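You operate a simulated robot arm through the tools that you are given. There is no shell and no other tool. Be economical: measure what you need, move in short steps, check, and stop when the job is done.

You run a simulated robot arm. Do the job below in one go: nothing can be reset, and whatever is moved stays where it is left.

JOB
Clean both smears off the mirror with the yellow cloth and glass cleaner.
Fine: press the cloth on the cleaner bottle first; the cloth goes back. What is to be rubbed or washed off counts as gone when no trace of it is left.

It is judged by the outcome, as a careful person would: the job done as asked, and still so three seconds after it is handed in. It fails if anything else is knocked over, pushed out of place, dropped, spilled or broken. Flat cloth is picked up by pressing the open fingertips on it (5 to 10 N) and closing them slowly along it; thin cloth reads only 2 to 8 mm in the jaws.

ROBOT AND FRAMES
A 7-joint arm with a two-finger parallel gripper, fixed in place. Base frame: the origin is at the foot of the arm, x ahead of it, y to its left, z up. Units: mm, rad, N and s.
With the tool pointing down near the work surface it reaches from about 340 to 780 mm from the base axis. Its first joint turns from -2.897 to 2.897 rad. Payload 3.91 kg.
The tool frame sits at the grasp point between the pads (the TCP): z along the fingers, y along the line on which they close. The tips reach 30 mm beyond it. The gripper opens to 110 mm. The fingers are 20 mm wide and 10 mm thick; the gripper's body (48 by 112 mm) begins 55 mm behind the TCP.
Orientation is that of the tool frame in the base frame, as a unit quaternion [w, x, y, z]. With the fingers straight down and closing along the base's y, the tool's x points along the base's -x, its y along +y and its z along -z.

CONTROLS
- The arm moves only by the tool move_arm. Its argument "plan" is a list of rows, each a list of 7 numbers: the turn, a rotation vector about the tool's x, y, z in rad, then the shift along the tool's x, y, z in mm, then the opening in per cent of the stroke, from 0 (shut) to 100 (fully open). In form: [[wx, wy, wz, dx, dy, dz, fingers], ...]. A call has 1 to 8 rows; each row is the pose to reach, as a shift and turn from the pose commanded when the call began, along the tool's axes at that moment. Each row takes 0.2 s and may step no farther than 50 mm and 0.15 rad from the row before; otherwise, or with a gripper value out of range, the whole call is refused. A pose out of reach is approached as far as the arm can. The call stops where the force on the tool passes 40 N (or 10 N more than at its start, if that is more) or the arm is blocked; 0.2 s more then pass. The fingers move at their own pace (about 153 mm/s each) and stop on an object; they squeeze with about 30 N. The grip force told is the motor's: it shows also when the fingers shut on nothing. Time passes only in rows, and 0.2 s behind the last, so rows that repeat a pose let the fingers close. The reply holds the time, the measured pose of the TCP, the force on the tool along the base axes, the opening and the grip force, in the units named above and with some noise, with the torque about the TCP (base axes, N m) and any sound that the robot's microphone picked up.
- Cameras (640 x 400 px; columns grow to the right, rows downward): "scene" is fixed at [399.9, -649.1, 1746.1]; the picture's right is [0.99, 0.15, 0.00], its down [0.07, -0.50, -0.86] and it looks along [-0.13, 0.86, -0.50] (base axes); focal length 354 px, centre (320, 200). "wrist" rides on the gripper at [77, 7, -115] in the tool frame; the picture's right is [-0.09, 1.00, 0.00], its down [-0.80, -0.07, -0.59] and it looks along [-0.59, -0.05, 0.80] (tool axes); focal length 270 px, centre (320, 200). There is no depth. A picture from a camera that has moved, and an enlarged one, comes with that camera's place and axes in the base frame and with its lens.
- capture(camera): a new picture of that camera. It takes no simulated time.
- move_column(by): slides the trunk up (or, below 0, down) by that many mm; the arm rides with it, the base frame stays. It gives what a move gives, with no picture.
- close_up(camera, box): a new picture of the part [left, top, right, bottom] of that camera's present view, enlarged. It takes no simulated time.
- close_job(): hands the job in; it is judged then, once.

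Go step by step. Nothing tells you positions but the pictures and the camera data: compare them with the known pose of the tool, close in by small moves and look again before you grip or let go. The budget is 120 turns and 76 pictures, counting those below and the enlarged ones. Unless the task says otherwise, let go and move clear before handing in, and close with one line.

The tools are called after "Request:" as name(argument=value, ...) on one line, values as JSON. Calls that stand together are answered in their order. move_arm: Moves the arm, as the interface text tells. Its arguments: {"type":"object","properties":{"plan":{"type":"array","items":{"type":"array","items":{"type":"number"}}}},"required":["plan"]} The other tools are called the same way: move_column (by) slides the trunk up or down; capture (camera) takes a picture; close_up (camera, box) takes an enlarged picture of a part of a camera's view; close_job () hands the job in.

At the start:

```text
time_s: 0.0
position: [196.6, 273.9, 1513.9]
tool_rot: [0.001, 0.0, 1.0, 0.001]
ft_force: [-0.4, 0.4, 0.0]
ft_torque: [-0.03, 0.0, -0.01]
grip_width: 110.0
grasp_force: 0.0
trunk travel left (down, up): [-598.0, 12.0]
```

scene: 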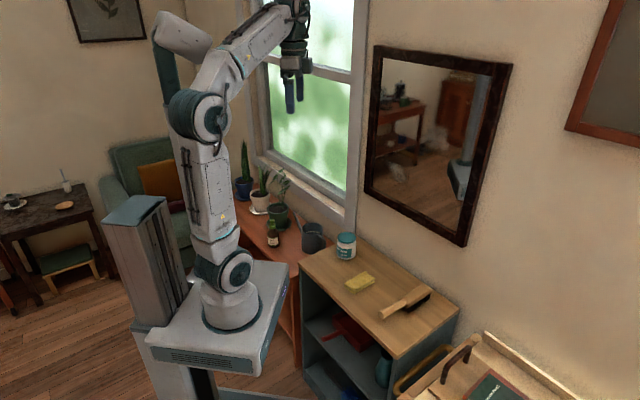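
wrist: 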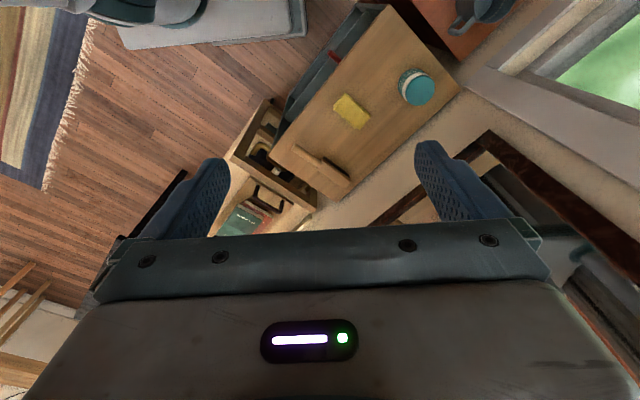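

I see a cabinet with a yellow cloth or sponge, a blue-white jar and a brush, and a mirror on the wall above. I'll look closer at each.

Request:
close_up(camera="scene", box=[290, 220, 470, 332])

Request:
close_up(camera="scene", box=[350, 40, 520, 250])

Request:
close_up(camera="scene", box=[230, 140, 390, 260])

Request:
close_up(camera="scene", box=[290, 280, 580, 400])

```text
3.56 times, centred on (380, 276) of scene
camera zoom: at [399.9, -649.1, 1746.1], right [0.99, 0.15, 0.0], down [0.07, -0.5, -0.86], along [-0.13, 0.86, -0.5], focal length 1258 px, centre (107, -70)
```

zoom: 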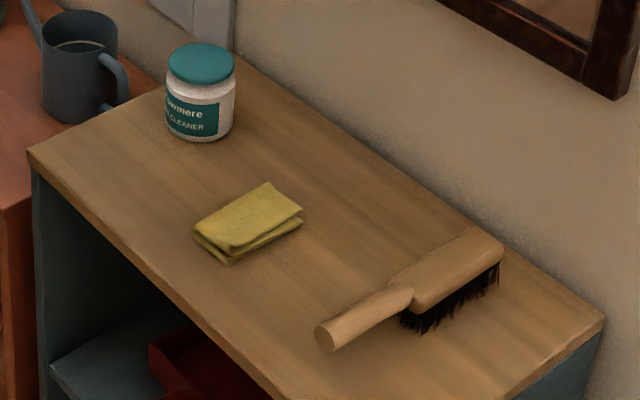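

```text
1.90 times, centred on (435, 145) of scene
camera zoom: at [399.9, -649.1, 1746.1], right [0.99, 0.15, 0.0], down [0.07, -0.5, -0.86], along [-0.13, 0.86, -0.5], focal length 674 px, centre (101, 305)
```

zoom: 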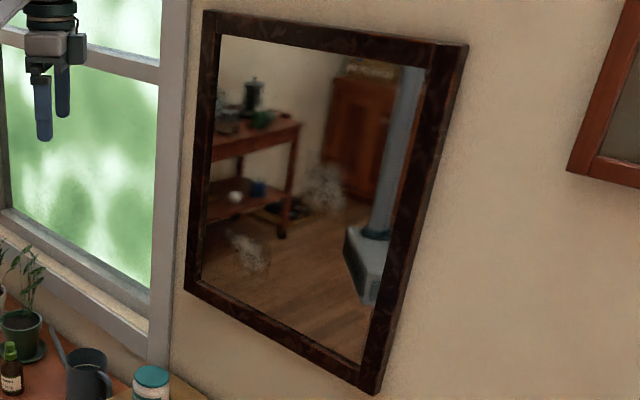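

```text
3.33 times, centred on (310, 200) of scene
camera zoom: at [399.9, -649.1, 1746.1], right [0.99, 0.15, 0.0], down [0.07, -0.5, -0.86], along [-0.13, 0.86, -0.5], focal length 1180 px, centre (353, 200)
```

zoom: 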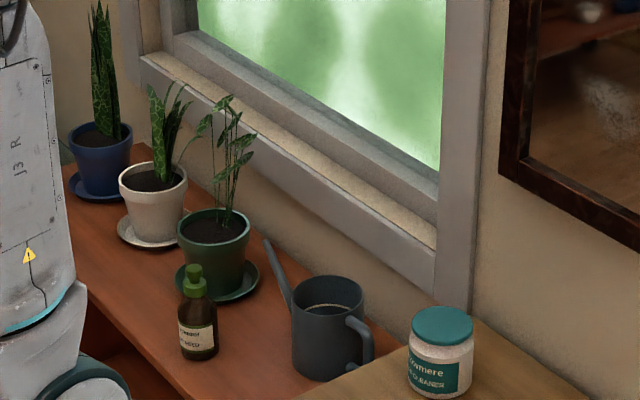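

```text
2.21 times, centred on (435, 340) of scene
camera zoom: at [399.9, -649.1, 1746.1], right [0.99, 0.15, 0.0], down [0.07, -0.5, -0.86], along [-0.13, 0.86, -0.5], focal length 781 px, centre (66, -109)
```

zoom: 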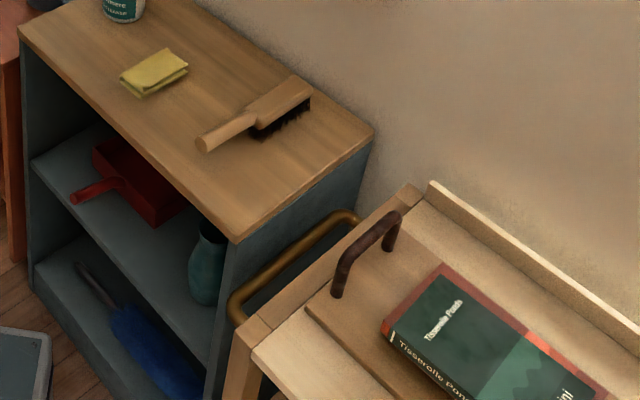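

The jar reads "…CLEANER", and there's also a small brown bottle, so I need to read both labels.

Request:
close_up(camera="scene", box=[330, 228, 362, 264])

Request:
close_up(camera="scene", box=[260, 215, 290, 250])

```text
11.11 times, centred on (346, 246) of scene
camera zoom: at [399.9, -649.1, 1746.1], right [0.99, 0.15, 0.0], down [0.07, -0.5, -0.86], along [-0.13, 0.86, -0.5], focal length 3933 px, centre (31, -311)
```

zoom: 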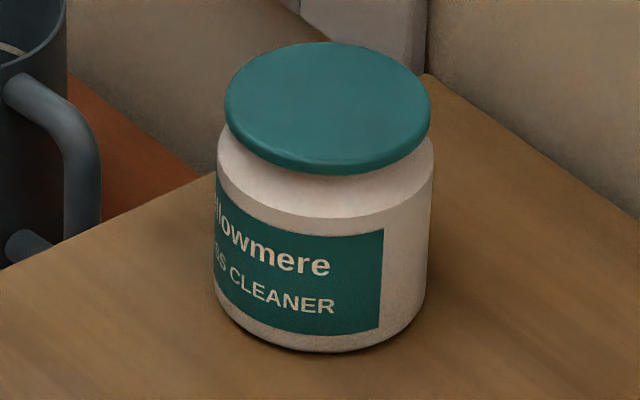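

```text
11.43 times, centred on (275, 232) of scene
camera zoom: at [399.9, -649.1, 1746.1], right [0.99, 0.15, 0.0], down [0.07, -0.5, -0.86], along [-0.13, 0.86, -0.5], focal length 4045 px, centre (834, -171)
```

zoom: 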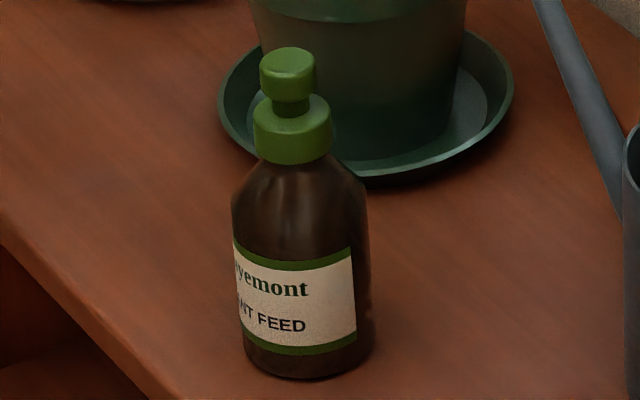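

The jar is the glass cleaner, at roughly (331, 532), with its top near z 875. The folded cloth is near (397, 372, 805), the wall runs at 45° (x+y≈1040), and the smears sit near z 1364 and 1196. I'll bring the arm down toward the cloth with the tool yawed 45°.

Request:
move_arm(plan=[[0, 0, -0.098, -13, 7, 40, 100], [0, 0, -0.196, -26, 14, 80, 100], [0, 0, -0.294, -39, 21, 120, 100], [0, 0, -0.392, -52, 28, 160, 100], [0, 0, -0.49, -65, 35, 200, 100], [0, 0, -0.588, -78, 42, 240, 100], [0, 0, -0.686, -91, 49, 280, 100], [0, 0, -0.785, -104, 56, 320, 100]])

Request:
capture(camera="wrist")

Request:
capture(camera="scene")

```text
time_s: 1.8
position: [302.6, 330.2, 1192.0]
tool_rot: [0.0, -0.383, 0.924, 0.001]
ft_force: [-1.0, -0.1, 0.5]
ft_torque: [0.01, 0.0, 0.03]
grip_width: 109.8
grasp_force: 0.1
trunk travel left (down, up): [-598.0, 12.0]
```

```text
67 pictures are left
camera wrist: at [244.0, 278.6, 1307.0], right [-0.64, 0.77, 0.0], down [0.62, 0.52, 0.6], along [0.46, 0.38, -0.8], focal length 270 px, centre (320, 200)
```

wrist: 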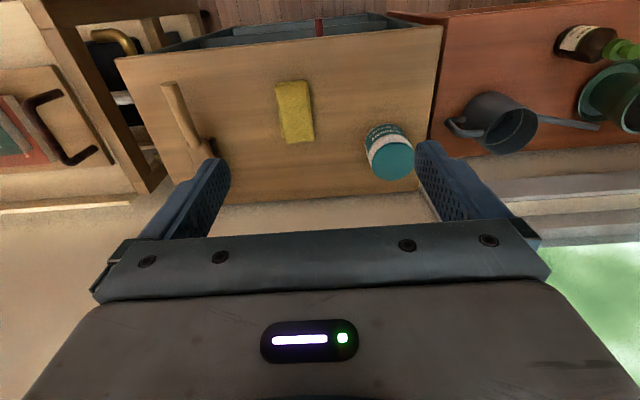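

```text
66 pictures are left
```

scene: 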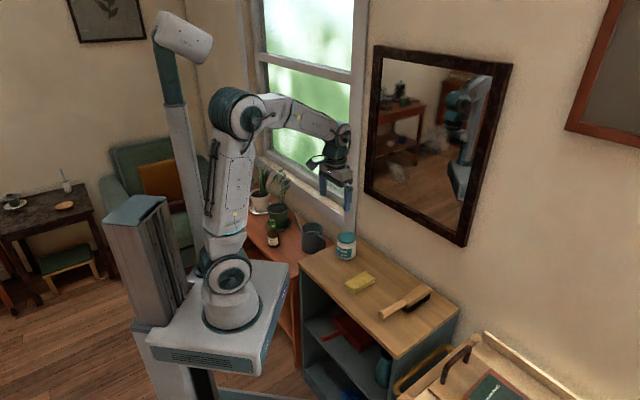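

The cloth now fixes at about (398, 350), with its top near z 820. I'll move above it.

Request:
move_arm(plan=[[0, 0, 0, -14, -9, 39, 100], [0, 0, 0, -27, -18, 78, 100], [0, 0, 0, -41, -27, 116, 100], [0, 0, 0, -54, -35, 155, 100], [0, 0, 0, -68, -44, 194, 100], [0, 0, 0, -81, -53, 232, 100]])

Request:
capture(camera="wrist")

Request:
capture(camera="scene")

```text
time_s: 3.2
position: [398.2, 349.4, 962.5]
tool_rot: [0.001, -0.382, 0.924, 0.0]
ft_force: [-0.5, 0.3, -0.2]
ft_torque: [0.02, 0.0, -0.01]
grip_width: 110.1
grasp_force: 0.0
trunk travel left (down, up): [-598.0, 12.0]
```

```text
65 pictures are left
camera wrist: at [338.9, 299.7, 1076.4], right [-0.64, 0.77, 0.0], down [0.62, 0.51, 0.6], along [0.46, 0.38, -0.8], focal length 270 px, centre (320, 200)
```

wrist: 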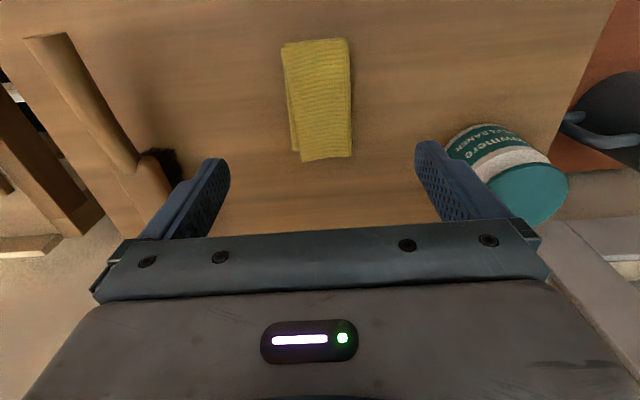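

```text
64 pictures are left
```

scene: 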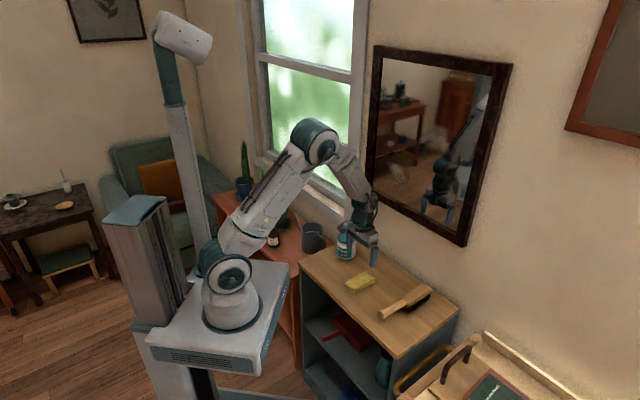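

The tool is centred on the cloth, which is about 55 × 106 mm with its long side pointing at the wall. I'll part-close to about 50 mm and descend.

Request:
move_arm(plan=[[0, 0, 0, 0, 0, 45, 60], [0, 0, 0, 0, 0, 80, 45], [0, 0, 0, 0, 0, 95, 45]])

Request:
capture(camera="wrist")

Request:
close_up(camera="scene", box=[320, 220, 420, 310])

```text
time_s: 4.0
position: [396.4, 350.0, 866.3]
tool_rot: [0.001, -0.382, 0.924, 0.0]
ft_force: [0.1, 0.8, -0.1]
ft_torque: [0.0, -0.02, -0.02]
grip_width: 49.4
grasp_force: 0.2
trunk travel left (down, up): [-598.0, 12.0]
```

```text
63 pictures are left
camera wrist: at [337.3, 299.1, 981.2], right [-0.64, 0.77, 0.0], down [0.62, 0.52, 0.6], along [0.46, 0.38, -0.8], focal length 270 px, centre (320, 200)
```

wrist: 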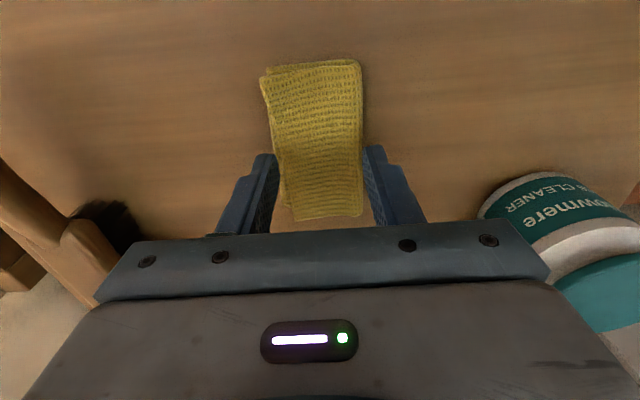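

```text
4.44 times, centred on (370, 265) of scene
camera zoom: at [399.9, -649.1, 1746.1], right [0.99, 0.15, 0.0], down [0.07, -0.5, -0.86], along [-0.13, 0.86, -0.5], focal length 1573 px, centre (98, -89)
```

zoom: 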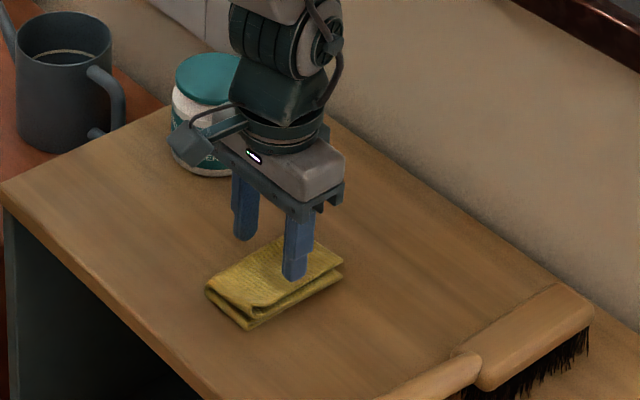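

The tips hover about 12 mm above the cloth. I'll narrow to 36 mm so both tips land on it and lower gently.

Request:
move_arm(plan=[[0, 0, 0, 0, 0, 4, 33], [0, 0, 0, 0, 0, 7, 33], [0, 0, 0, 0, 0, 10, 33]])

```text
time_s: 4.8
position: [397.4, 350.4, 858.6]
tool_rot: [0.003, -0.383, 0.924, 0.001]
ft_force: [-0.1, -1.0, 23.7]
ft_torque: [-0.43, -0.28, -0.05]
grip_width: 36.5
grasp_force: 0.5
trunk travel left (down, up): [-598.0, 12.0]
```

That's 24 N, too firm, so I'll ease up slightly.

Request:
move_arm(plan=[[0, 0, 0, 0, 0, -1.5, 33]])

```text
time_s: 5.2
position: [396.7, 351.1, 859.9]
tool_rot: [0.003, -0.382, 0.924, 0.001]
ft_force: [1.6, 0.3, 20.9]
ft_torque: [-0.31, -0.33, 0.01]
grip_width: 36.8
grasp_force: 0.4
trunk travel left (down, up): [-598.0, 12.0]
```

Request:
move_arm(plan=[[0, 0, 0, 0, 0, -3, 33], [0, 0, 0, 0, 0, -3, 33]])

```text
time_s: 5.8
position: [396.2, 349.7, 860.6]
tool_rot: [0.0, -0.382, 0.924, 0.0]
ft_force: [-0.5, 0.2, 1.9]
ft_torque: [-0.01, -0.04, -0.01]
grip_width: 36.2
grasp_force: 0.0
trunk travel left (down, up): [-598.0, 12.0]
```

Contact starts here at about 6 N/mm. I'll press 0.9 mm more and close slowly.

Request:
move_arm(plan=[[0, 0, 0, 0, 0, 0.9, 33], [0, 0, 0, 0, 0, 0.9, 28], [0, 0, 0, 0, 0, 0.9, 23], [0, 0, 0, 0, 0, 0.9, 18], [0, 0, 0, 0, 0, 0.9, 13], [0, 0, 0, 0, 0, 0.9, 8], [0, 0, 0, 0, 0, 0.9, 3], [0, 0, 0, 0, 0, 0.9, 0]])

Request:
capture(camera="wrist")

```text
time_s: 7.6
position: [396.3, 351.2, 862.0]
tool_rot: [0.002, -0.382, 0.924, 0.001]
ft_force: [1.3, -1.3, 4.3]
ft_torque: [0.02, 0.02, 0.04]
grip_width: 0.0
grasp_force: 30.1
trunk travel left (down, up): [-598.0, 12.0]
```

```text
61 pictures are left
camera wrist: at [337.9, 299.2, 975.1], right [-0.64, 0.77, 0.0], down [0.62, 0.51, 0.6], along [0.46, 0.38, -0.8], focal length 270 px, centre (320, 200)
```

wrist: 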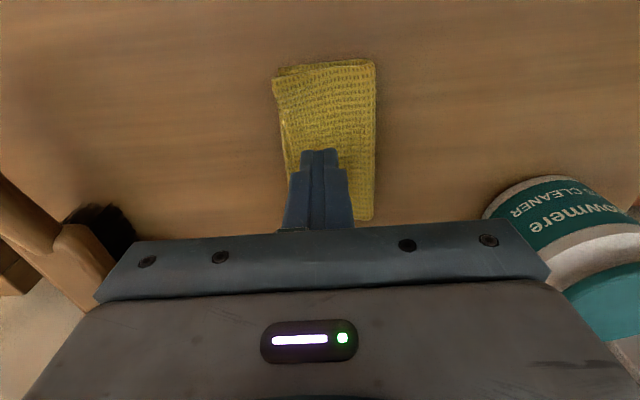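

The fingers shut on nothing because the press was too light. I'll open, shift 6 mm to re-centre, press to about 9 N and check before closing.

Request:
move_arm(plan=[[0, 0, 0, 0, 0, -8, 0], [0, 0, 0, 0, 6, -8, 35], [0, 0, 0, 0, 6, -8, 35], [0, 0, 0, 0, 6, 0, 35], [0, 0, 0, 0, 6, 0.5, 35], [0, 0, 0, 0, 6, 0.5, 35]])

```text
time_s: 9.0
position: [392.3, 355.5, 862.1]
tool_rot: [0.002, -0.383, 0.924, 0.001]
ft_force: [-0.1, -0.4, 4.6]
ft_torque: [-0.05, -0.02, 0.04]
grip_width: 38.3
grasp_force: 0.1
trunk travel left (down, up): [-598.0, 12.0]
```

Request:
move_arm(plan=[[0, 0, 0, 0, 0, 0.8, 35], [0, 0, 0, 0, 0, 0.8, 35]])

```text
time_s: 9.6
position: [393.2, 355.5, 860.0]
tool_rot: [0.002, -0.382, 0.924, 0.001]
ft_force: [-0.5, 0.1, 10.5]
ft_torque: [-0.08, -0.14, 0.01]
grip_width: 38.3
grasp_force: 0.0
trunk travel left (down, up): [-598.0, 12.0]
```

Request:
move_arm(plan=[[0, 0, 0, 0, 0, -0.2, 33], [0, 0, 0, 0, 0, -0.2, 30], [0, 0, 0, 0, 0, -0.2, 27], [0, 0, 0, 0, 0, -0.2, 24], [0, 0, 0, 0, 0, -0.2, 21], [0, 0, 0, 0, 0, -0.2, 18]])

Request:
capture(camera="wrist")

```text
time_s: 11.0
position: [393.3, 354.0, 861.5]
tool_rot: [0.002, -0.381, 0.924, 0.001]
ft_force: [5.6, -5.7, 16.2]
ft_torque: [-0.32, -0.35, -0.02]
grip_width: 24.1
grasp_force: 4.0
trunk travel left (down, up): [-598.0, 12.0]
```

```text
60 pictures are left
camera wrist: at [334.5, 302.0, 974.6], right [-0.64, 0.77, 0.0], down [0.62, 0.51, 0.6], along [0.46, 0.38, -0.8], focal length 270 px, centre (320, 200)
```

wrist: 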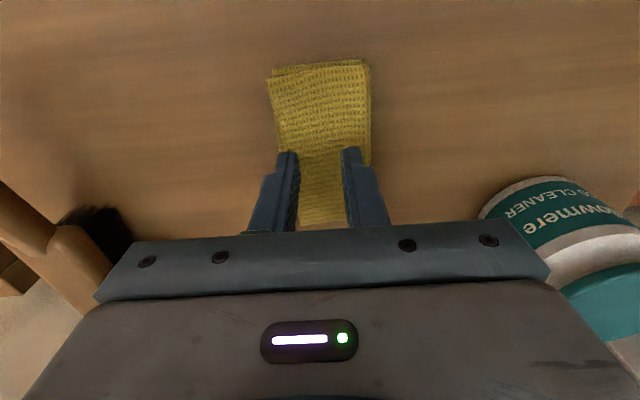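

The fingers are now gathering cloth: they resist at 24 mm. I'll ease the press a little and keep closing.

Request:
move_arm(plan=[[0, 0, 0, 0, 0, -0.8, 16], [0, 0, 0, 0, 0, -0.8, 13], [0, 0, 0, 0, 0, -0.8, 10], [0, 0, 0, 0, 0, -0.8, 7], [0, 0, 0, 0, 0, -0.8, 4], [0, 0, 0, 0, 0, -0.8, 1], [0, 0, 0, 0, 0, -0.8, 0], [0, 0, 0, 0, 0, -0.8, 0]])

Request:
capture(camera="wrist")

```text
time_s: 12.8
position: [390.7, 355.2, 860.6]
tool_rot: [0.0, -0.384, 0.924, 0.001]
ft_force: [1.3, -1.5, 7.8]
ft_torque: [-0.02, -0.03, -0.03]
grip_width: 0.2
grasp_force: 29.9
trunk travel left (down, up): [-598.0, 12.0]
```

```text
59 pictures are left
camera wrist: at [333.2, 303.6, 974.9], right [-0.64, 0.77, 0.0], down [0.62, 0.52, 0.6], along [0.46, 0.38, -0.8], focal length 270 px, centre (320, 200)
```

wrist: 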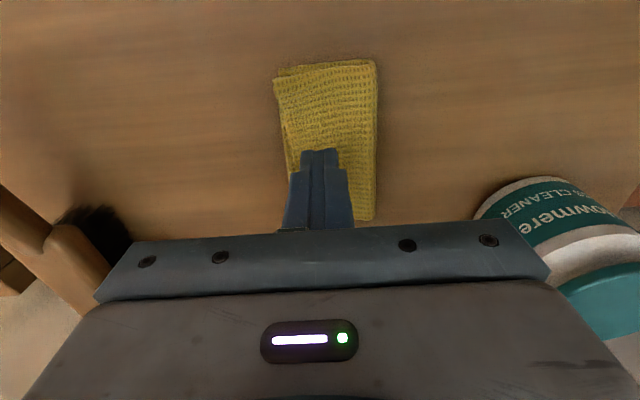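

It slipped out again. I'll retry re-centred, with a steadier force and a slower close.

Request:
move_arm(plan=[[0, 0, 0, 0, 0, -8, 0], [0, 0, 0, 0, 5, -8, 30], [0, 0, 0, 0, 5, -8, 30], [0, 0, 0, 0, 5, 0, 30], [0, 0, 0, 0, 5, 0.6, 30], [0, 0, 0, 0, 5, 0.6, 30]])

```text
time_s: 14.2
position: [389.1, 358.4, 861.5]
tool_rot: [0.004, -0.382, 0.924, 0.0]
ft_force: [-0.9, -0.1, 11.0]
ft_torque: [0.05, 0.02, 0.02]
grip_width: 33.2
grasp_force: 0.0
trunk travel left (down, up): [-598.0, 12.0]
```

Request:
move_arm(plan=[[0, 0, 0, 0, 0, -0.2, 28], [0, 0, 0, 0, 0, -0.2, 27], [0, 0, 0, 0, 0, -0.2, 26], [0, 0, 0, 0, 0, -0.2, 25], [0, 0, 0, 0, 0, -0.2, 24], [0, 0, 0, 0, 0, -0.2, 23], [0, 0, 0, 0, 0, -0.2, 22], [0, 0, 0, 0, 0, -0.2, 21]])

```text
time_s: 16.0
position: [389.4, 358.3, 860.1]
tool_rot: [0.002, -0.383, 0.924, 0.001]
ft_force: [0.0, 0.0, 12.9]
ft_torque: [0.04, 0.02, -0.02]
grip_width: 27.6
grasp_force: 4.8
trunk travel left (down, up): [-598.0, 12.0]
```

Request:
move_arm(plan=[[0, 0, 0, 0, 0, -0.5, 20], [0, 0, 0, 0, 0, -0.5, 19], [0, 0, 0, 0, 0, -0.5, 18], [0, 0, 0, 0, 0, -0.5, 17], [0, 0, 0, 0, 0, -0.5, 16], [0, 0, 0, 0, 0, -0.5, 15], [0, 0, 0, 0, 0, -0.5, 14], [0, 0, 0, 0, 0, -0.5, 13]])

Request:
capture(camera="wrist")

```text
time_s: 17.8
position: [388.2, 357.6, 861.7]
tool_rot: [0.002, -0.382, 0.924, 0.001]
ft_force: [2.4, -2.3, 6.6]
ft_torque: [-0.12, -0.09, 0.0]
grip_width: 16.3
grasp_force: 1.5
trunk travel left (down, up): [-598.0, 12.0]
```

```text
58 pictures are left
camera wrist: at [330.2, 307.0, 975.0], right [-0.64, 0.77, 0.0], down [0.62, 0.51, 0.6], along [0.46, 0.38, -0.8], focal length 270 px, centre (320, 200)
```

wrist: 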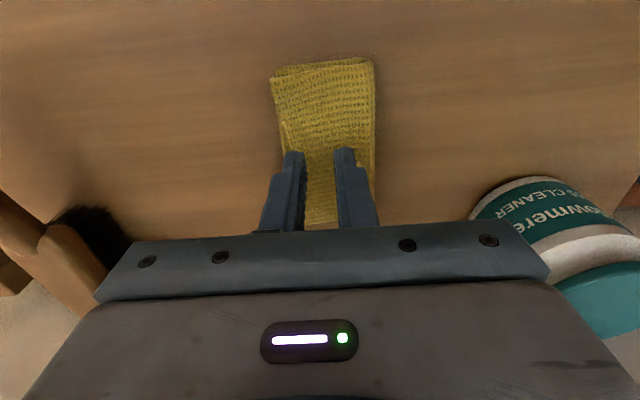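

Request:
move_arm(plan=[[0, 0, 0, 0, 0, 0.3, 12], [0, 0, 0, 0, 0, 0.3, 10], [0, 0, 0, 0, 0, 0.3, 8], [0, 0, 0, 0, 0, 0.3, 6], [0, 0, 0, 0, 0, 0.3, 4], [0, 0, 0, 0, 0, 0.3, 2], [0, 0, 0, 0, 0, 0.3, 0], [0, 0, 0, 0, 0, 0.3, 0]])

```text
time_s: 19.6
position: [389.4, 358.4, 860.8]
tool_rot: [0.001, -0.382, 0.924, 0.001]
ft_force: [2.6, -3.5, 9.2]
ft_torque: [-0.04, -0.1, 0.03]
grip_width: 0.0
grasp_force: 30.0
trunk travel left (down, up): [-598.0, 12.0]
```

The pad is thick and won't pinch from above. I'll rise, open wide and check its thickness and position, with a grasp from its long sides in mind.

Request:
move_arm(plan=[[0, 0, 0, 0, 0, -15, 0], [0, 0, 0, 0, 6, -40, 70], [0, 0, 0, 0, 6, -40, 70]])

Request:
capture(camera="wrist")

Request:
close_up(camera="scene", box=[335, 260, 395, 305])

```text
time_s: 20.4
position: [384.2, 363.4, 900.3]
tool_rot: [0.0, -0.384, 0.923, 0.002]
ft_force: [-0.5, -1.5, 0.4]
ft_torque: [0.0, 0.0, 0.0]
grip_width: 76.6
grasp_force: 0.0
trunk travel left (down, up): [-598.0, 12.0]
```

```text
57 pictures are left
camera wrist: at [325.9, 311.7, 1014.5], right [-0.64, 0.77, 0.0], down [0.62, 0.52, 0.6], along [0.46, 0.38, -0.8], focal length 270 px, centre (320, 200)
```

wrist: 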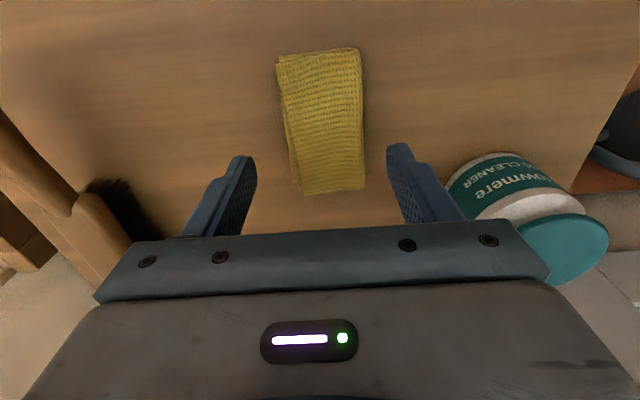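

```text
8.89 times, centred on (365, 282) of scene
camera zoom: at [399.9, -649.1, 1746.1], right [0.99, 0.15, 0.0], down [0.07, -0.5, -0.86], along [-0.13, 0.86, -0.5], focal length 3146 px, centre (-80, -533)
```

zoom: 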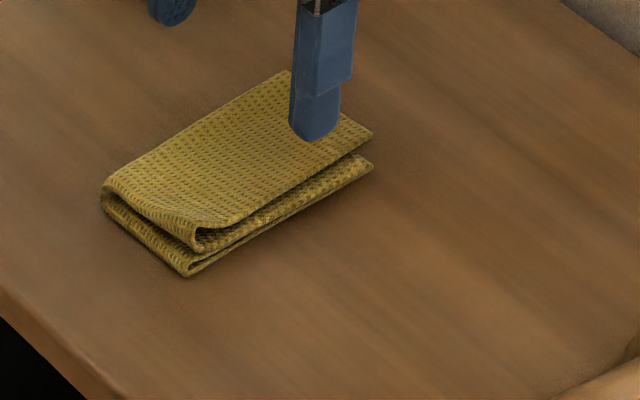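

The cloth is a folded stack about 15 mm thick and 55 mm wide. I'll straddle it and lower the tips to just above the tabletop.

Request:
move_arm(plan=[[0, 0, 0, 4, 4, 30, 70], [0, 0, 0, 4, 4, 42, 70], [0, 0, 0, 4, 4, 48, 70], [0, 0, 0, 4, 4, 51, 70]])

Request:
capture(camera="wrist")

Request:
close_up(camera="scene", box=[335, 260, 395, 305])

```text
time_s: 21.4
position: [378.7, 362.1, 850.1]
tool_rot: [0.001, -0.383, 0.924, 0.001]
ft_force: [-0.2, -0.1, 0.3]
ft_torque: [0.01, 0.02, 0.0]
grip_width: 76.9
grasp_force: 0.0
trunk travel left (down, up): [-598.0, 12.0]
```

```text
55 pictures are left
camera wrist: at [320.4, 311.3, 963.4], right [-0.64, 0.77, 0.0], down [0.62, 0.51, 0.6], along [0.46, 0.38, -0.8], focal length 270 px, centre (320, 200)
```

wrist: 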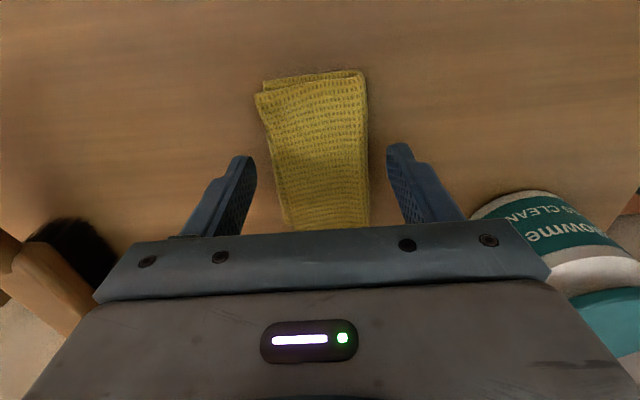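

```text
8.89 times, centred on (365, 282) of scene
camera zoom: at [399.9, -649.1, 1746.1], right [0.99, 0.15, 0.0], down [0.07, -0.5, -0.86], along [-0.13, 0.86, -0.5], focal length 3146 px, centre (-80, -533)
```

zoom: 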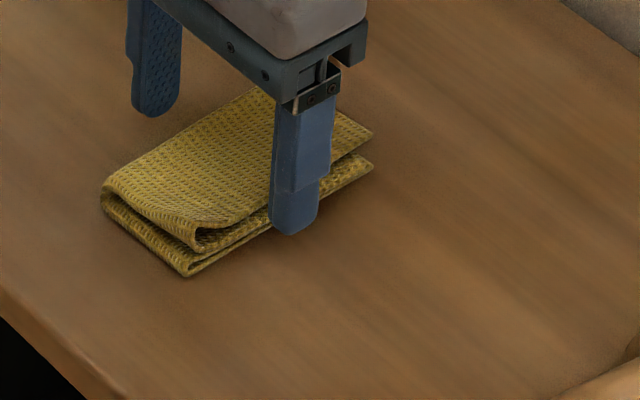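

Straddled and centred, I'll feel for the tabletop.

Request:
move_arm(plan=[[0, 0, 0, 0, 0, 2, 70], [0, 0, 0, 0, 0, 4, 70], [0, 0, 0, 0, 0, 6, 70]])

```text
time_s: 22.2
position: [379.5, 362.4, 843.9]
tool_rot: [0.002, -0.382, 0.924, 0.001]
ft_force: [0.2, -0.4, 0.1]
ft_torque: [0.0, -0.01, 0.01]
grip_width: 76.8
grasp_force: 0.0
trunk travel left (down, up): [-598.0, 12.0]
```

Request:
move_arm(plan=[[0, 0, 0, 0, 0, 2, 70], [0, 0, 0, 0, 0, 3, 70], [0, 0, 0, 0, 0, 4, 70]])

Request:
close_up(camera="scene", box=[335, 260, 395, 305])

```text
time_s: 23.0
position: [379.2, 363.1, 840.2]
tool_rot: [0.001, -0.383, 0.924, 0.001]
ft_force: [-0.4, 0.9, 0.5]
ft_torque: [0.04, -0.04, 0.04]
grip_width: 77.0
grasp_force: 0.1
trunk travel left (down, up): [-598.0, 12.0]
```

```text
8.89 times, centred on (365, 282) of scene
camera zoom: at [399.9, -649.1, 1746.1], right [0.99, 0.15, 0.0], down [0.07, -0.5, -0.86], along [-0.13, 0.86, -0.5], focal length 3146 px, centre (-80, -533)
```

zoom: 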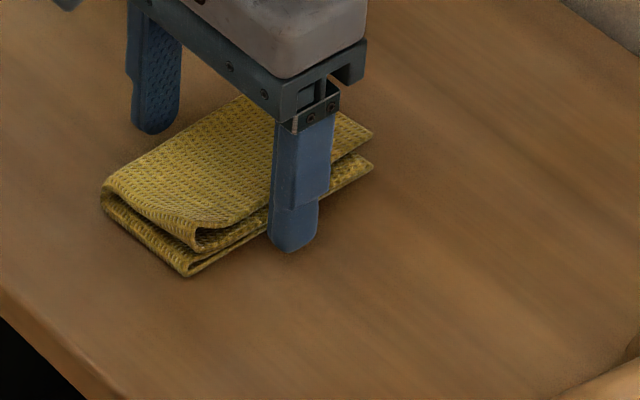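

The tips are close to the table at 810. I'll close slowly on the sides here.

Request:
move_arm(plan=[[0, 0, 0, 0, 0, 1, 60], [0, 0, 0, 0, 0, 1, 50], [0, 0, 0, 0, 0, 1, 43], [0, 0, 0, 0, 0, 1, 36], [0, 0, 0, 0, 0, 1, 29], [0, 0, 0, 0, 0, 1, 22], [0, 0, 0, 0, 0, 1, 15], [0, 0, 0, 0, 0, 1, 8]])

Request:
capture(camera="wrist")

Request:
close_up(camera="scene", box=[335, 260, 395, 305])

```text
time_s: 24.8
position: [380.3, 362.5, 837.8]
tool_rot: [0.001, -0.382, 0.924, 0.0]
ft_force: [-0.1, -0.1, -1.0]
ft_torque: [0.04, 0.02, 0.0]
grip_width: 60.4
grasp_force: 29.7
trunk travel left (down, up): [-598.0, 12.0]
```

```text
52 pictures are left
camera wrist: at [320.5, 311.4, 952.5], right [-0.64, 0.77, 0.0], down [0.62, 0.51, 0.6], along [0.46, 0.38, -0.8], focal length 270 px, centre (320, 200)
```

wrist: 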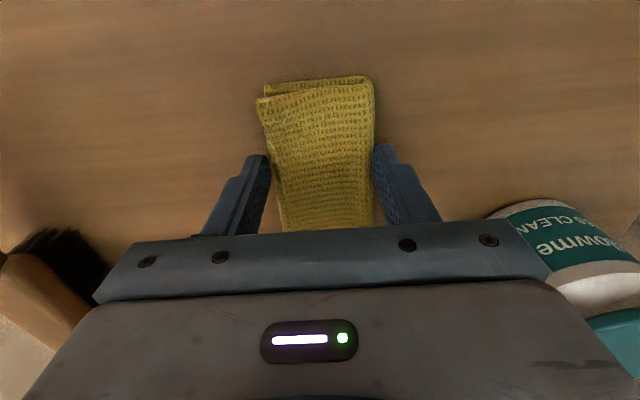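

```text
8.89 times, centred on (365, 282) of scene
camera zoom: at [399.9, -649.1, 1746.1], right [0.99, 0.15, 0.0], down [0.07, -0.5, -0.86], along [-0.13, 0.86, -0.5], focal length 3146 px, centre (-80, -533)
```

zoom: 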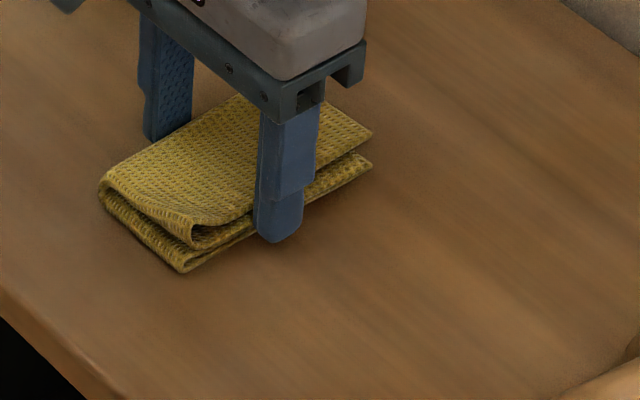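

The pad is held firmly at 60 mm, behaving as a stiff block. I'll regrip 7 mm higher so the cloth sticks out past the tips, then lift.

Request:
move_arm(plan=[[0, 0, 0, 0, 0, 0, 62], [0, 0, 0, 0, 0, -7, 62], [0, 0, 0, 0, 0, -7, 50], [0, 0, 0, 0, 0, -7, 45], [0, 0, 0, 0, 0, -7, 40], [0, 0, 0, 0, 0, -20, 40], [0, 0, 0, 0, 0, -45, 40], [0, 0, 0, 0, 0, -80, 40]])

Request:
capture(camera="wrist")

Request:
close_up(camera="scene", box=[325, 210, 405, 300])

```text
time_s: 26.6
position: [379.5, 362.0, 918.5]
tool_rot: [0.001, -0.383, 0.924, 0.0]
ft_force: [-0.4, -0.5, -0.3]
ft_torque: [0.0, -0.03, 0.0]
grip_width: 60.3
grasp_force: 30.3
trunk travel left (down, up): [-598.0, 12.0]
```

```text
50 pictures are left
camera wrist: at [320.2, 310.4, 1032.7], right [-0.64, 0.77, 0.0], down [0.62, 0.51, 0.6], along [0.46, 0.38, -0.8], focal length 270 px, centre (320, 200)
```

wrist: 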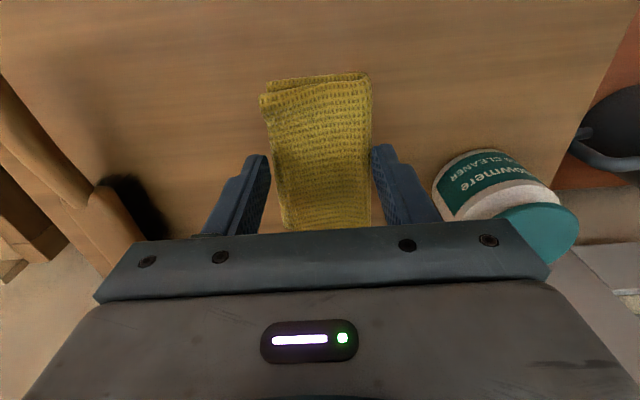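

```text
4.44 times, centred on (365, 255) of scene
camera zoom: at [399.9, -649.1, 1746.1], right [0.99, 0.15, 0.0], down [0.07, -0.5, -0.86], along [-0.13, 0.86, -0.5], focal length 1573 px, centre (120, -44)
```

zoom: 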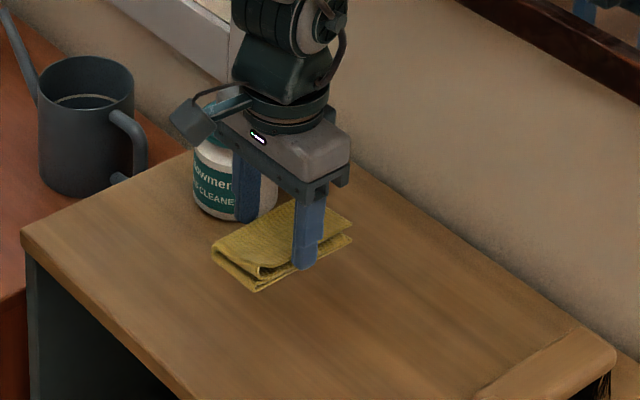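

The cloth is held and lifted. I'll rise and move partway to the jar for a better fix on its lid.

Request:
move_arm(plan=[[0, 0, 0, 0, 15, -40, 40], [0, 0, 0, 0, 35, -80, 40], [0, 0, 0, 0, 60, -110, 40], [0, 0, 0, 0, 80, -120, 40]])

Request:
capture(camera="wrist")

```text
time_s: 27.6
position: [321.2, 419.3, 1037.3]
tool_rot: [0.0, -0.383, 0.924, 0.001]
ft_force: [-0.5, 0.5, 0.4]
ft_torque: [-0.01, 0.01, 0.02]
grip_width: 60.0
grasp_force: 30.2
trunk travel left (down, up): [-598.0, 12.0]
```

```text
48 pictures are left
camera wrist: at [262.7, 367.3, 1152.3], right [-0.64, 0.77, 0.0], down [0.62, 0.52, 0.6], along [0.46, 0.38, -0.8], focal length 270 px, centre (320, 200)
```

wrist: 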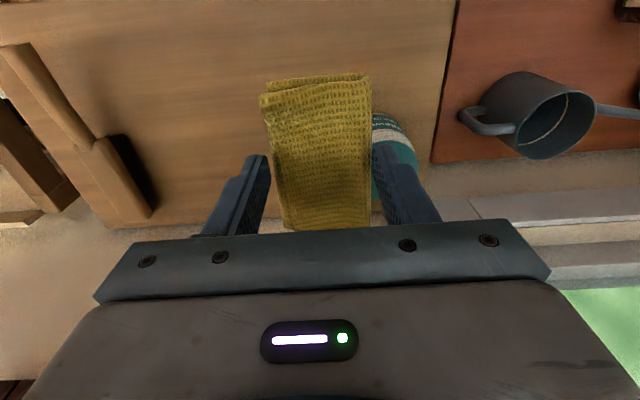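

The lid fixes consistently at (329, 519, 890), radius about 34 mm. I'll move over it with clearance.

Request:
move_arm(plan=[[0, 0, 0, -30, 25, 0, 40], [0, 0, 0, -60, 50, 0, 40], [0, 0, 0, -76, 65, 20, 40], [0, 0, 0, -76, 65, 50, 40], [0, 0, 0, -76, 65, 77, 40]])

Request:
capture(camera="wrist")

Request:
close_up(camera="scene", box=[305, 180, 395, 280])

```text
time_s: 28.8
position: [329.4, 518.3, 959.2]
tool_rot: [0.002, -0.383, 0.924, 0.001]
ft_force: [-0.6, 0.4, 0.2]
ft_torque: [0.01, -0.02, 0.01]
grip_width: 60.3
grasp_force: 30.2
trunk travel left (down, up): [-598.0, 12.0]
```

```text
47 pictures are left
camera wrist: at [271.6, 467.7, 1074.7], right [-0.64, 0.77, 0.0], down [0.62, 0.51, 0.6], along [0.46, 0.38, -0.8], focal length 270 px, centre (320, 200)
```

wrist: 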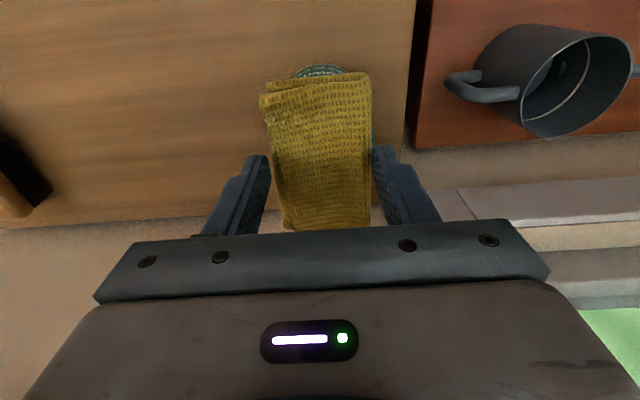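

```text
4.00 times, centred on (350, 230) of scene
camera zoom: at [399.9, -649.1, 1746.1], right [0.99, 0.15, 0.0], down [0.07, -0.5, -0.86], along [-0.13, 0.86, -0.5], focal length 1416 px, centre (200, 80)
```

zoom: 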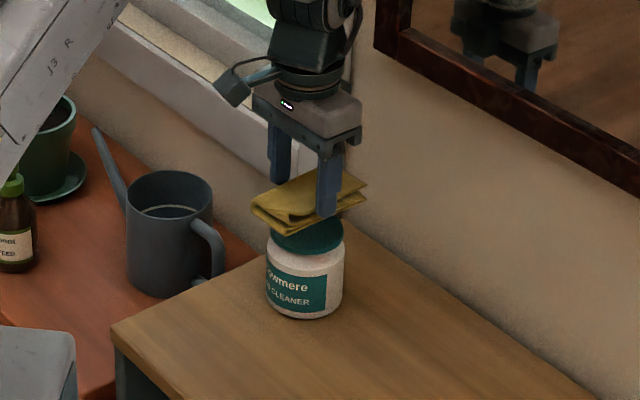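

Well aligned. I'll lower in small steps to touch the lid.

Request:
move_arm(plan=[[0, 0, 0, 0, 0, 10, 40], [0, 0, 0, 0, 0, 16, 40], [0, 0, 0, 0, 0, 20, 40]])

```text
time_s: 29.6
position: [330.1, 519.7, 942.3]
tool_rot: [0.001, -0.382, 0.924, 0.0]
ft_force: [0.4, 0.0, -0.6]
ft_torque: [0.0, -0.01, 0.01]
grip_width: 60.4
grasp_force: 29.4
trunk travel left (down, up): [-598.0, 12.0]
```

Request:
move_arm(plan=[[0, 0, 0, 0, 0, 2, 40], [0, 0, 0, 0, 0, 4, 40], [0, 0, 0, 0, 0, 6, 40]])

Request:
close_up(camera="scene", box=[330, 215, 370, 265])

```text
time_s: 30.4
position: [330.4, 518.9, 935.6]
tool_rot: [0.001, -0.383, 0.924, 0.001]
ft_force: [-0.2, 0.3, 0.5]
ft_torque: [-0.01, 0.03, -0.04]
grip_width: 60.1
grasp_force: 30.1
trunk travel left (down, up): [-598.0, 12.0]
```

```text
8.00 times, centred on (350, 240) of scene
camera zoom: at [399.9, -649.1, 1746.1], right [0.99, 0.15, 0.0], down [0.07, -0.5, -0.86], along [-0.13, 0.86, -0.5], focal length 2832 px, centre (80, -120)
```

zoom: 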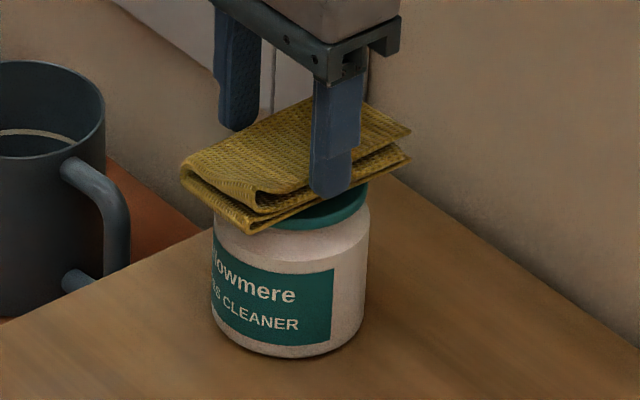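

Request:
move_arm(plan=[[0, 0, 0, 0, 0, 1.5, 40], [0, 0, 0, 0, 0, 3, 40], [0, 0, 0, 0, 0, 4.5, 40]])

```text
time_s: 31.2
position: [330.0, 519.0, 934.7]
tool_rot: [0.004, -0.382, 0.924, 0.003]
ft_force: [0.6, -0.2, 28.1]
ft_torque: [-0.29, 0.18, 0.04]
grip_width: 60.3
grasp_force: 30.1
trunk travel left (down, up): [-598.0, 12.0]
```

Contact at 28 N on the lid. I'll check it, then ease off.

Request:
close_up(camera="scene", box=[330, 215, 370, 265])

Request:
move_arm(plan=[[0, 0, 0, 0, 0, -2, 40], [0, 0, 0, 0, 0, -2, 40]])

```text
8.00 times, centred on (350, 240) of scene
camera zoom: at [399.9, -649.1, 1746.1], right [0.99, 0.15, 0.0], down [0.07, -0.5, -0.86], along [-0.13, 0.86, -0.5], focal length 2832 px, centre (80, -120)
```

zoom: 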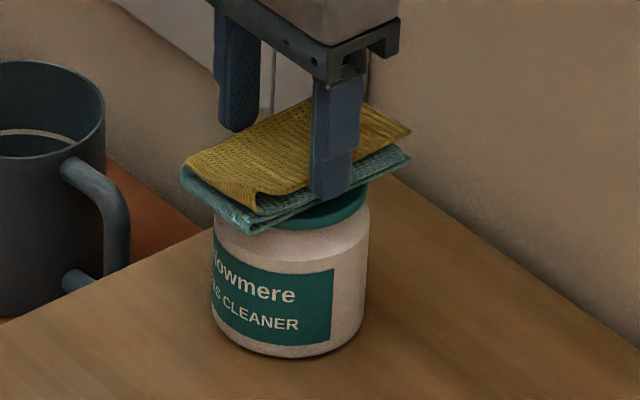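

```text
time_s: 31.8
position: [329.8, 519.2, 933.6]
tool_rot: [0.003, -0.383, 0.924, 0.002]
ft_force: [3.6, 4.5, 24.9]
ft_torque: [0.2, -0.18, 0.02]
grip_width: 60.3
grasp_force: 30.4
trunk travel left (down, up): [-598.0, 12.0]
```

The underside of the cloth has taken up cleaner (it turned teal). I'll lift straight off and back away from the wall.

Request:
move_arm(plan=[[0, 0, 0, 0, 0, -20, 40], [0, 0, 0, 0, 0, -60, 40], [0, 0, 0, 20, -20, -100, 40], [0, 0, 0, 40, -40, -130, 40], [0, 0, 0, 60, -65, -160, 40]])

Request:
capture(camera="scene")

```text
time_s: 33.0
position: [334.2, 427.4, 1092.5]
tool_rot: [0.001, -0.383, 0.924, 0.001]
ft_force: [-0.8, -0.8, 0.1]
ft_torque: [-0.01, -0.02, -0.03]
grip_width: 60.4
grasp_force: 29.8
trunk travel left (down, up): [-598.0, 12.0]
```

```text
43 pictures are left
```

scene: 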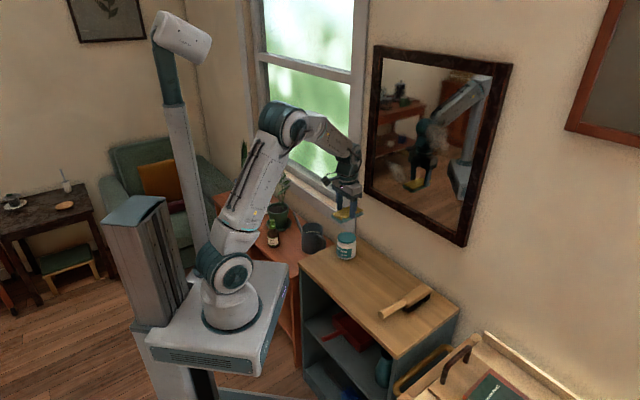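

The jar stands undisturbed. I'll pitch the tool toward the mirror while rising.

Request:
move_arm(plan=[[0, -0.14, 0, 0, -7, -15, 40], [0, -0.28, 0, 0, -14, -30, 40], [0, -0.42, 0, 0, -21, -45, 40], [0, -0.56, 0, 0, -28, -60, 40], [0, -0.7, 0, 0, -35, -75, 40], [0, -0.84, 0, 0, -42, -90, 40], [0, -0.98, 0, 0, -50, -105, 40], [0, -1.12, 0, 0, -59, -117, 40]])

Request:
capture(camera="scene")

```text
time_s: 34.8
position: [379.4, 382.6, 1210.2]
tool_rot: [0.489, -0.304, 0.791, 0.204]
ft_force: [-1.1, 2.5, 1.3]
ft_torque: [-0.17, -0.07, -0.12]
grip_width: 60.1
grasp_force: 29.9
out of reach, approached as far as the arm can: row 6, 7
trunk travel left (down, up): [-598.0, 12.0]
```

```text
42 pictures are left
```

scene: 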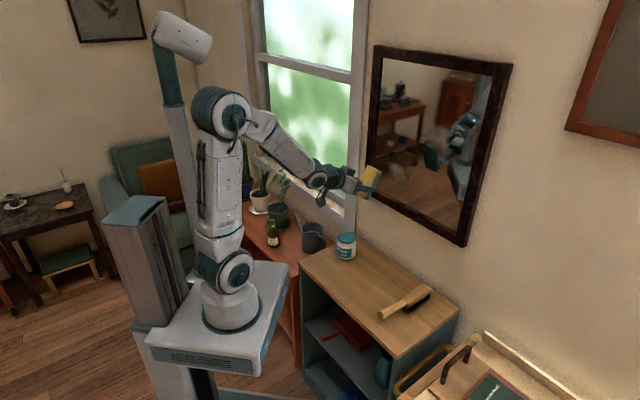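

The wrist reached its limit near 59° pitch. Being higher and further out should flatten the forearm, so I'll move up and out while finishing the pitch.

Request:
move_arm(plan=[[0, 0, 0, -33, -15, -3, 40], [0, 0, 0, -66, -30, -6, 40], [0, -0.14, 0, -100, -45, -9, 40], [0, -0.28, 0, -134, -60, -12, 40], [0, -0.42, 0, -134, -60, -12, 40], [0, -0.549, 0, -134, -60, -12, 40]])

Request:
capture(camera="scene")

Request:
capture(camera="wrist")

```text
time_s: 36.2
position: [467.8, 363.3, 1336.2]
tool_rot: [0.69, -0.245, 0.624, 0.273]
ft_force: [-5.6, 7.9, 0.4]
ft_torque: [0.04, 0.12, -0.8]
grip_width: 60.3
grasp_force: 30.7
out of reach, approached as far as the arm can: row 3
trunk travel left (down, up): [-598.0, 12.0]
```

```text
41 pictures are left
```

scene: 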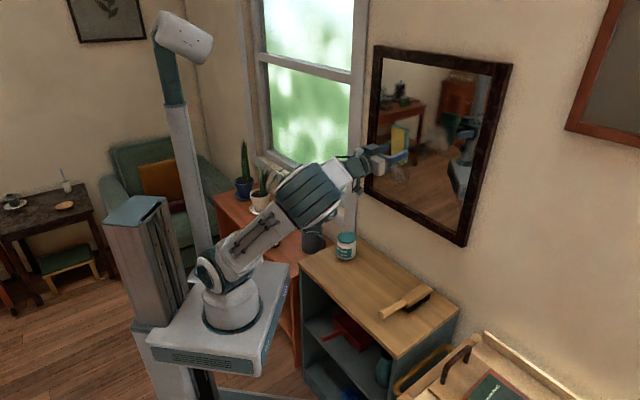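

```text
40 pictures are left
camera wrist: at [385.3, 294.3, 1246.9], right [-0.69, 0.72, 0.09], down [-0.44, -0.51, 0.74], along [0.58, 0.47, 0.67], focal length 270 px, centre (320, 200)
```

wrist: 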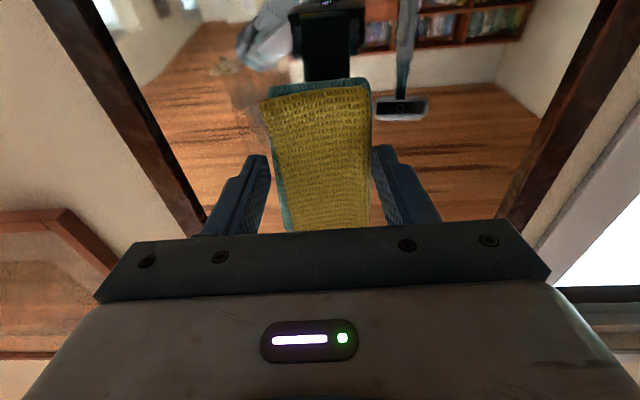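

The arm swung into a different elbow posture, so I'll check whether it's close to or touching anything.

Request:
close_up(camera="scene", box=[200, 130, 430, 290])

Request:
move_arm(plan=[[0, 0, 0, 0, 0, 0, 40]])

```text
2.50 times, centred on (315, 210) of scene
camera zoom: at [399.9, -649.1, 1746.1], right [0.99, 0.15, 0.0], down [0.07, -0.5, -0.86], along [-0.13, 0.86, -0.5], focal length 885 px, centre (332, 175)
```

zoom: 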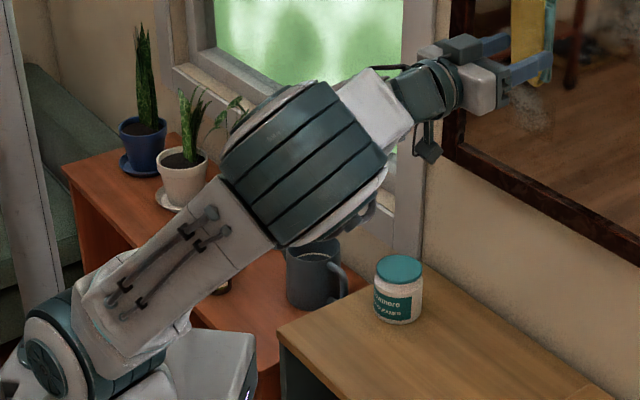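

```text
time_s: 36.6
position: [453.1, 372.6, 1336.3]
tool_rot: [0.687, -0.253, 0.62, 0.283]
ft_force: [-0.2, -1.2, 0.1]
ft_torque: [-0.01, -0.02, 0.05]
grip_width: 60.4
grasp_force: 30.1
trunk travel left (down, up): [-598.0, 12.0]
```

No contact (forces are zero) and the elbow is well clear of the plants. The tool is about 0.1 rad over-pitched, so I'll correct that and move in front of the upper smear, stopping short of the glass.

Request:
move_arm(plan=[[0, 0.05, 0, -8, -19, 5, 40], [0, 0.1, 0, -16, -38, 10, 40], [0, 0.1, 0, -24, -57, 20, 40], [0, 0.1, 0, -32, -76, 30, 40]])

Request:
capture(camera="scene")

Request:
capture(camera="wrist")

```text
time_s: 37.6
position: [524.6, 342.2, 1370.3]
tool_rot: [0.653, -0.27, 0.653, 0.271]
ft_force: [0.1, -0.2, 0.3]
ft_torque: [0.0, 0.0, 0.01]
grip_width: 60.3
grasp_force: 30.1
trunk travel left (down, up): [-598.0, 12.0]
```

```text
38 pictures are left
```

scene: 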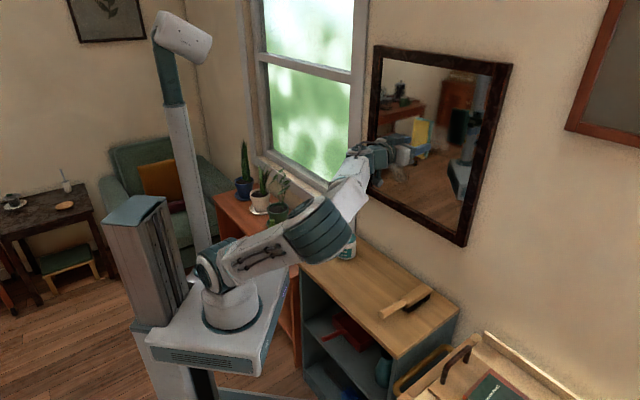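

```text
37 pictures are left
camera wrist: at [439.2, 265.6, 1292.7], right [-0.7, 0.7, 0.09], down [-0.37, -0.47, 0.8], along [0.61, 0.53, 0.59], focal length 270 px, centre (320, 200)
```

wrist: 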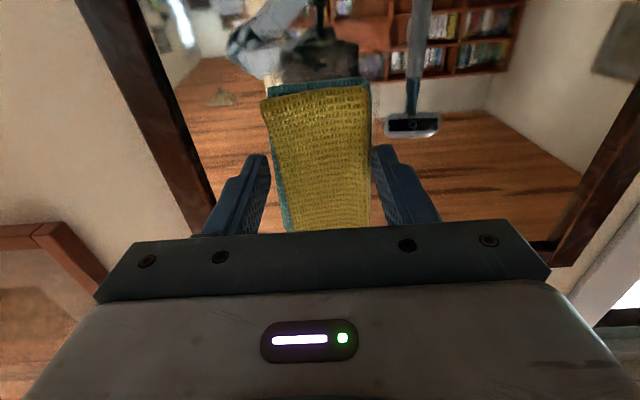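

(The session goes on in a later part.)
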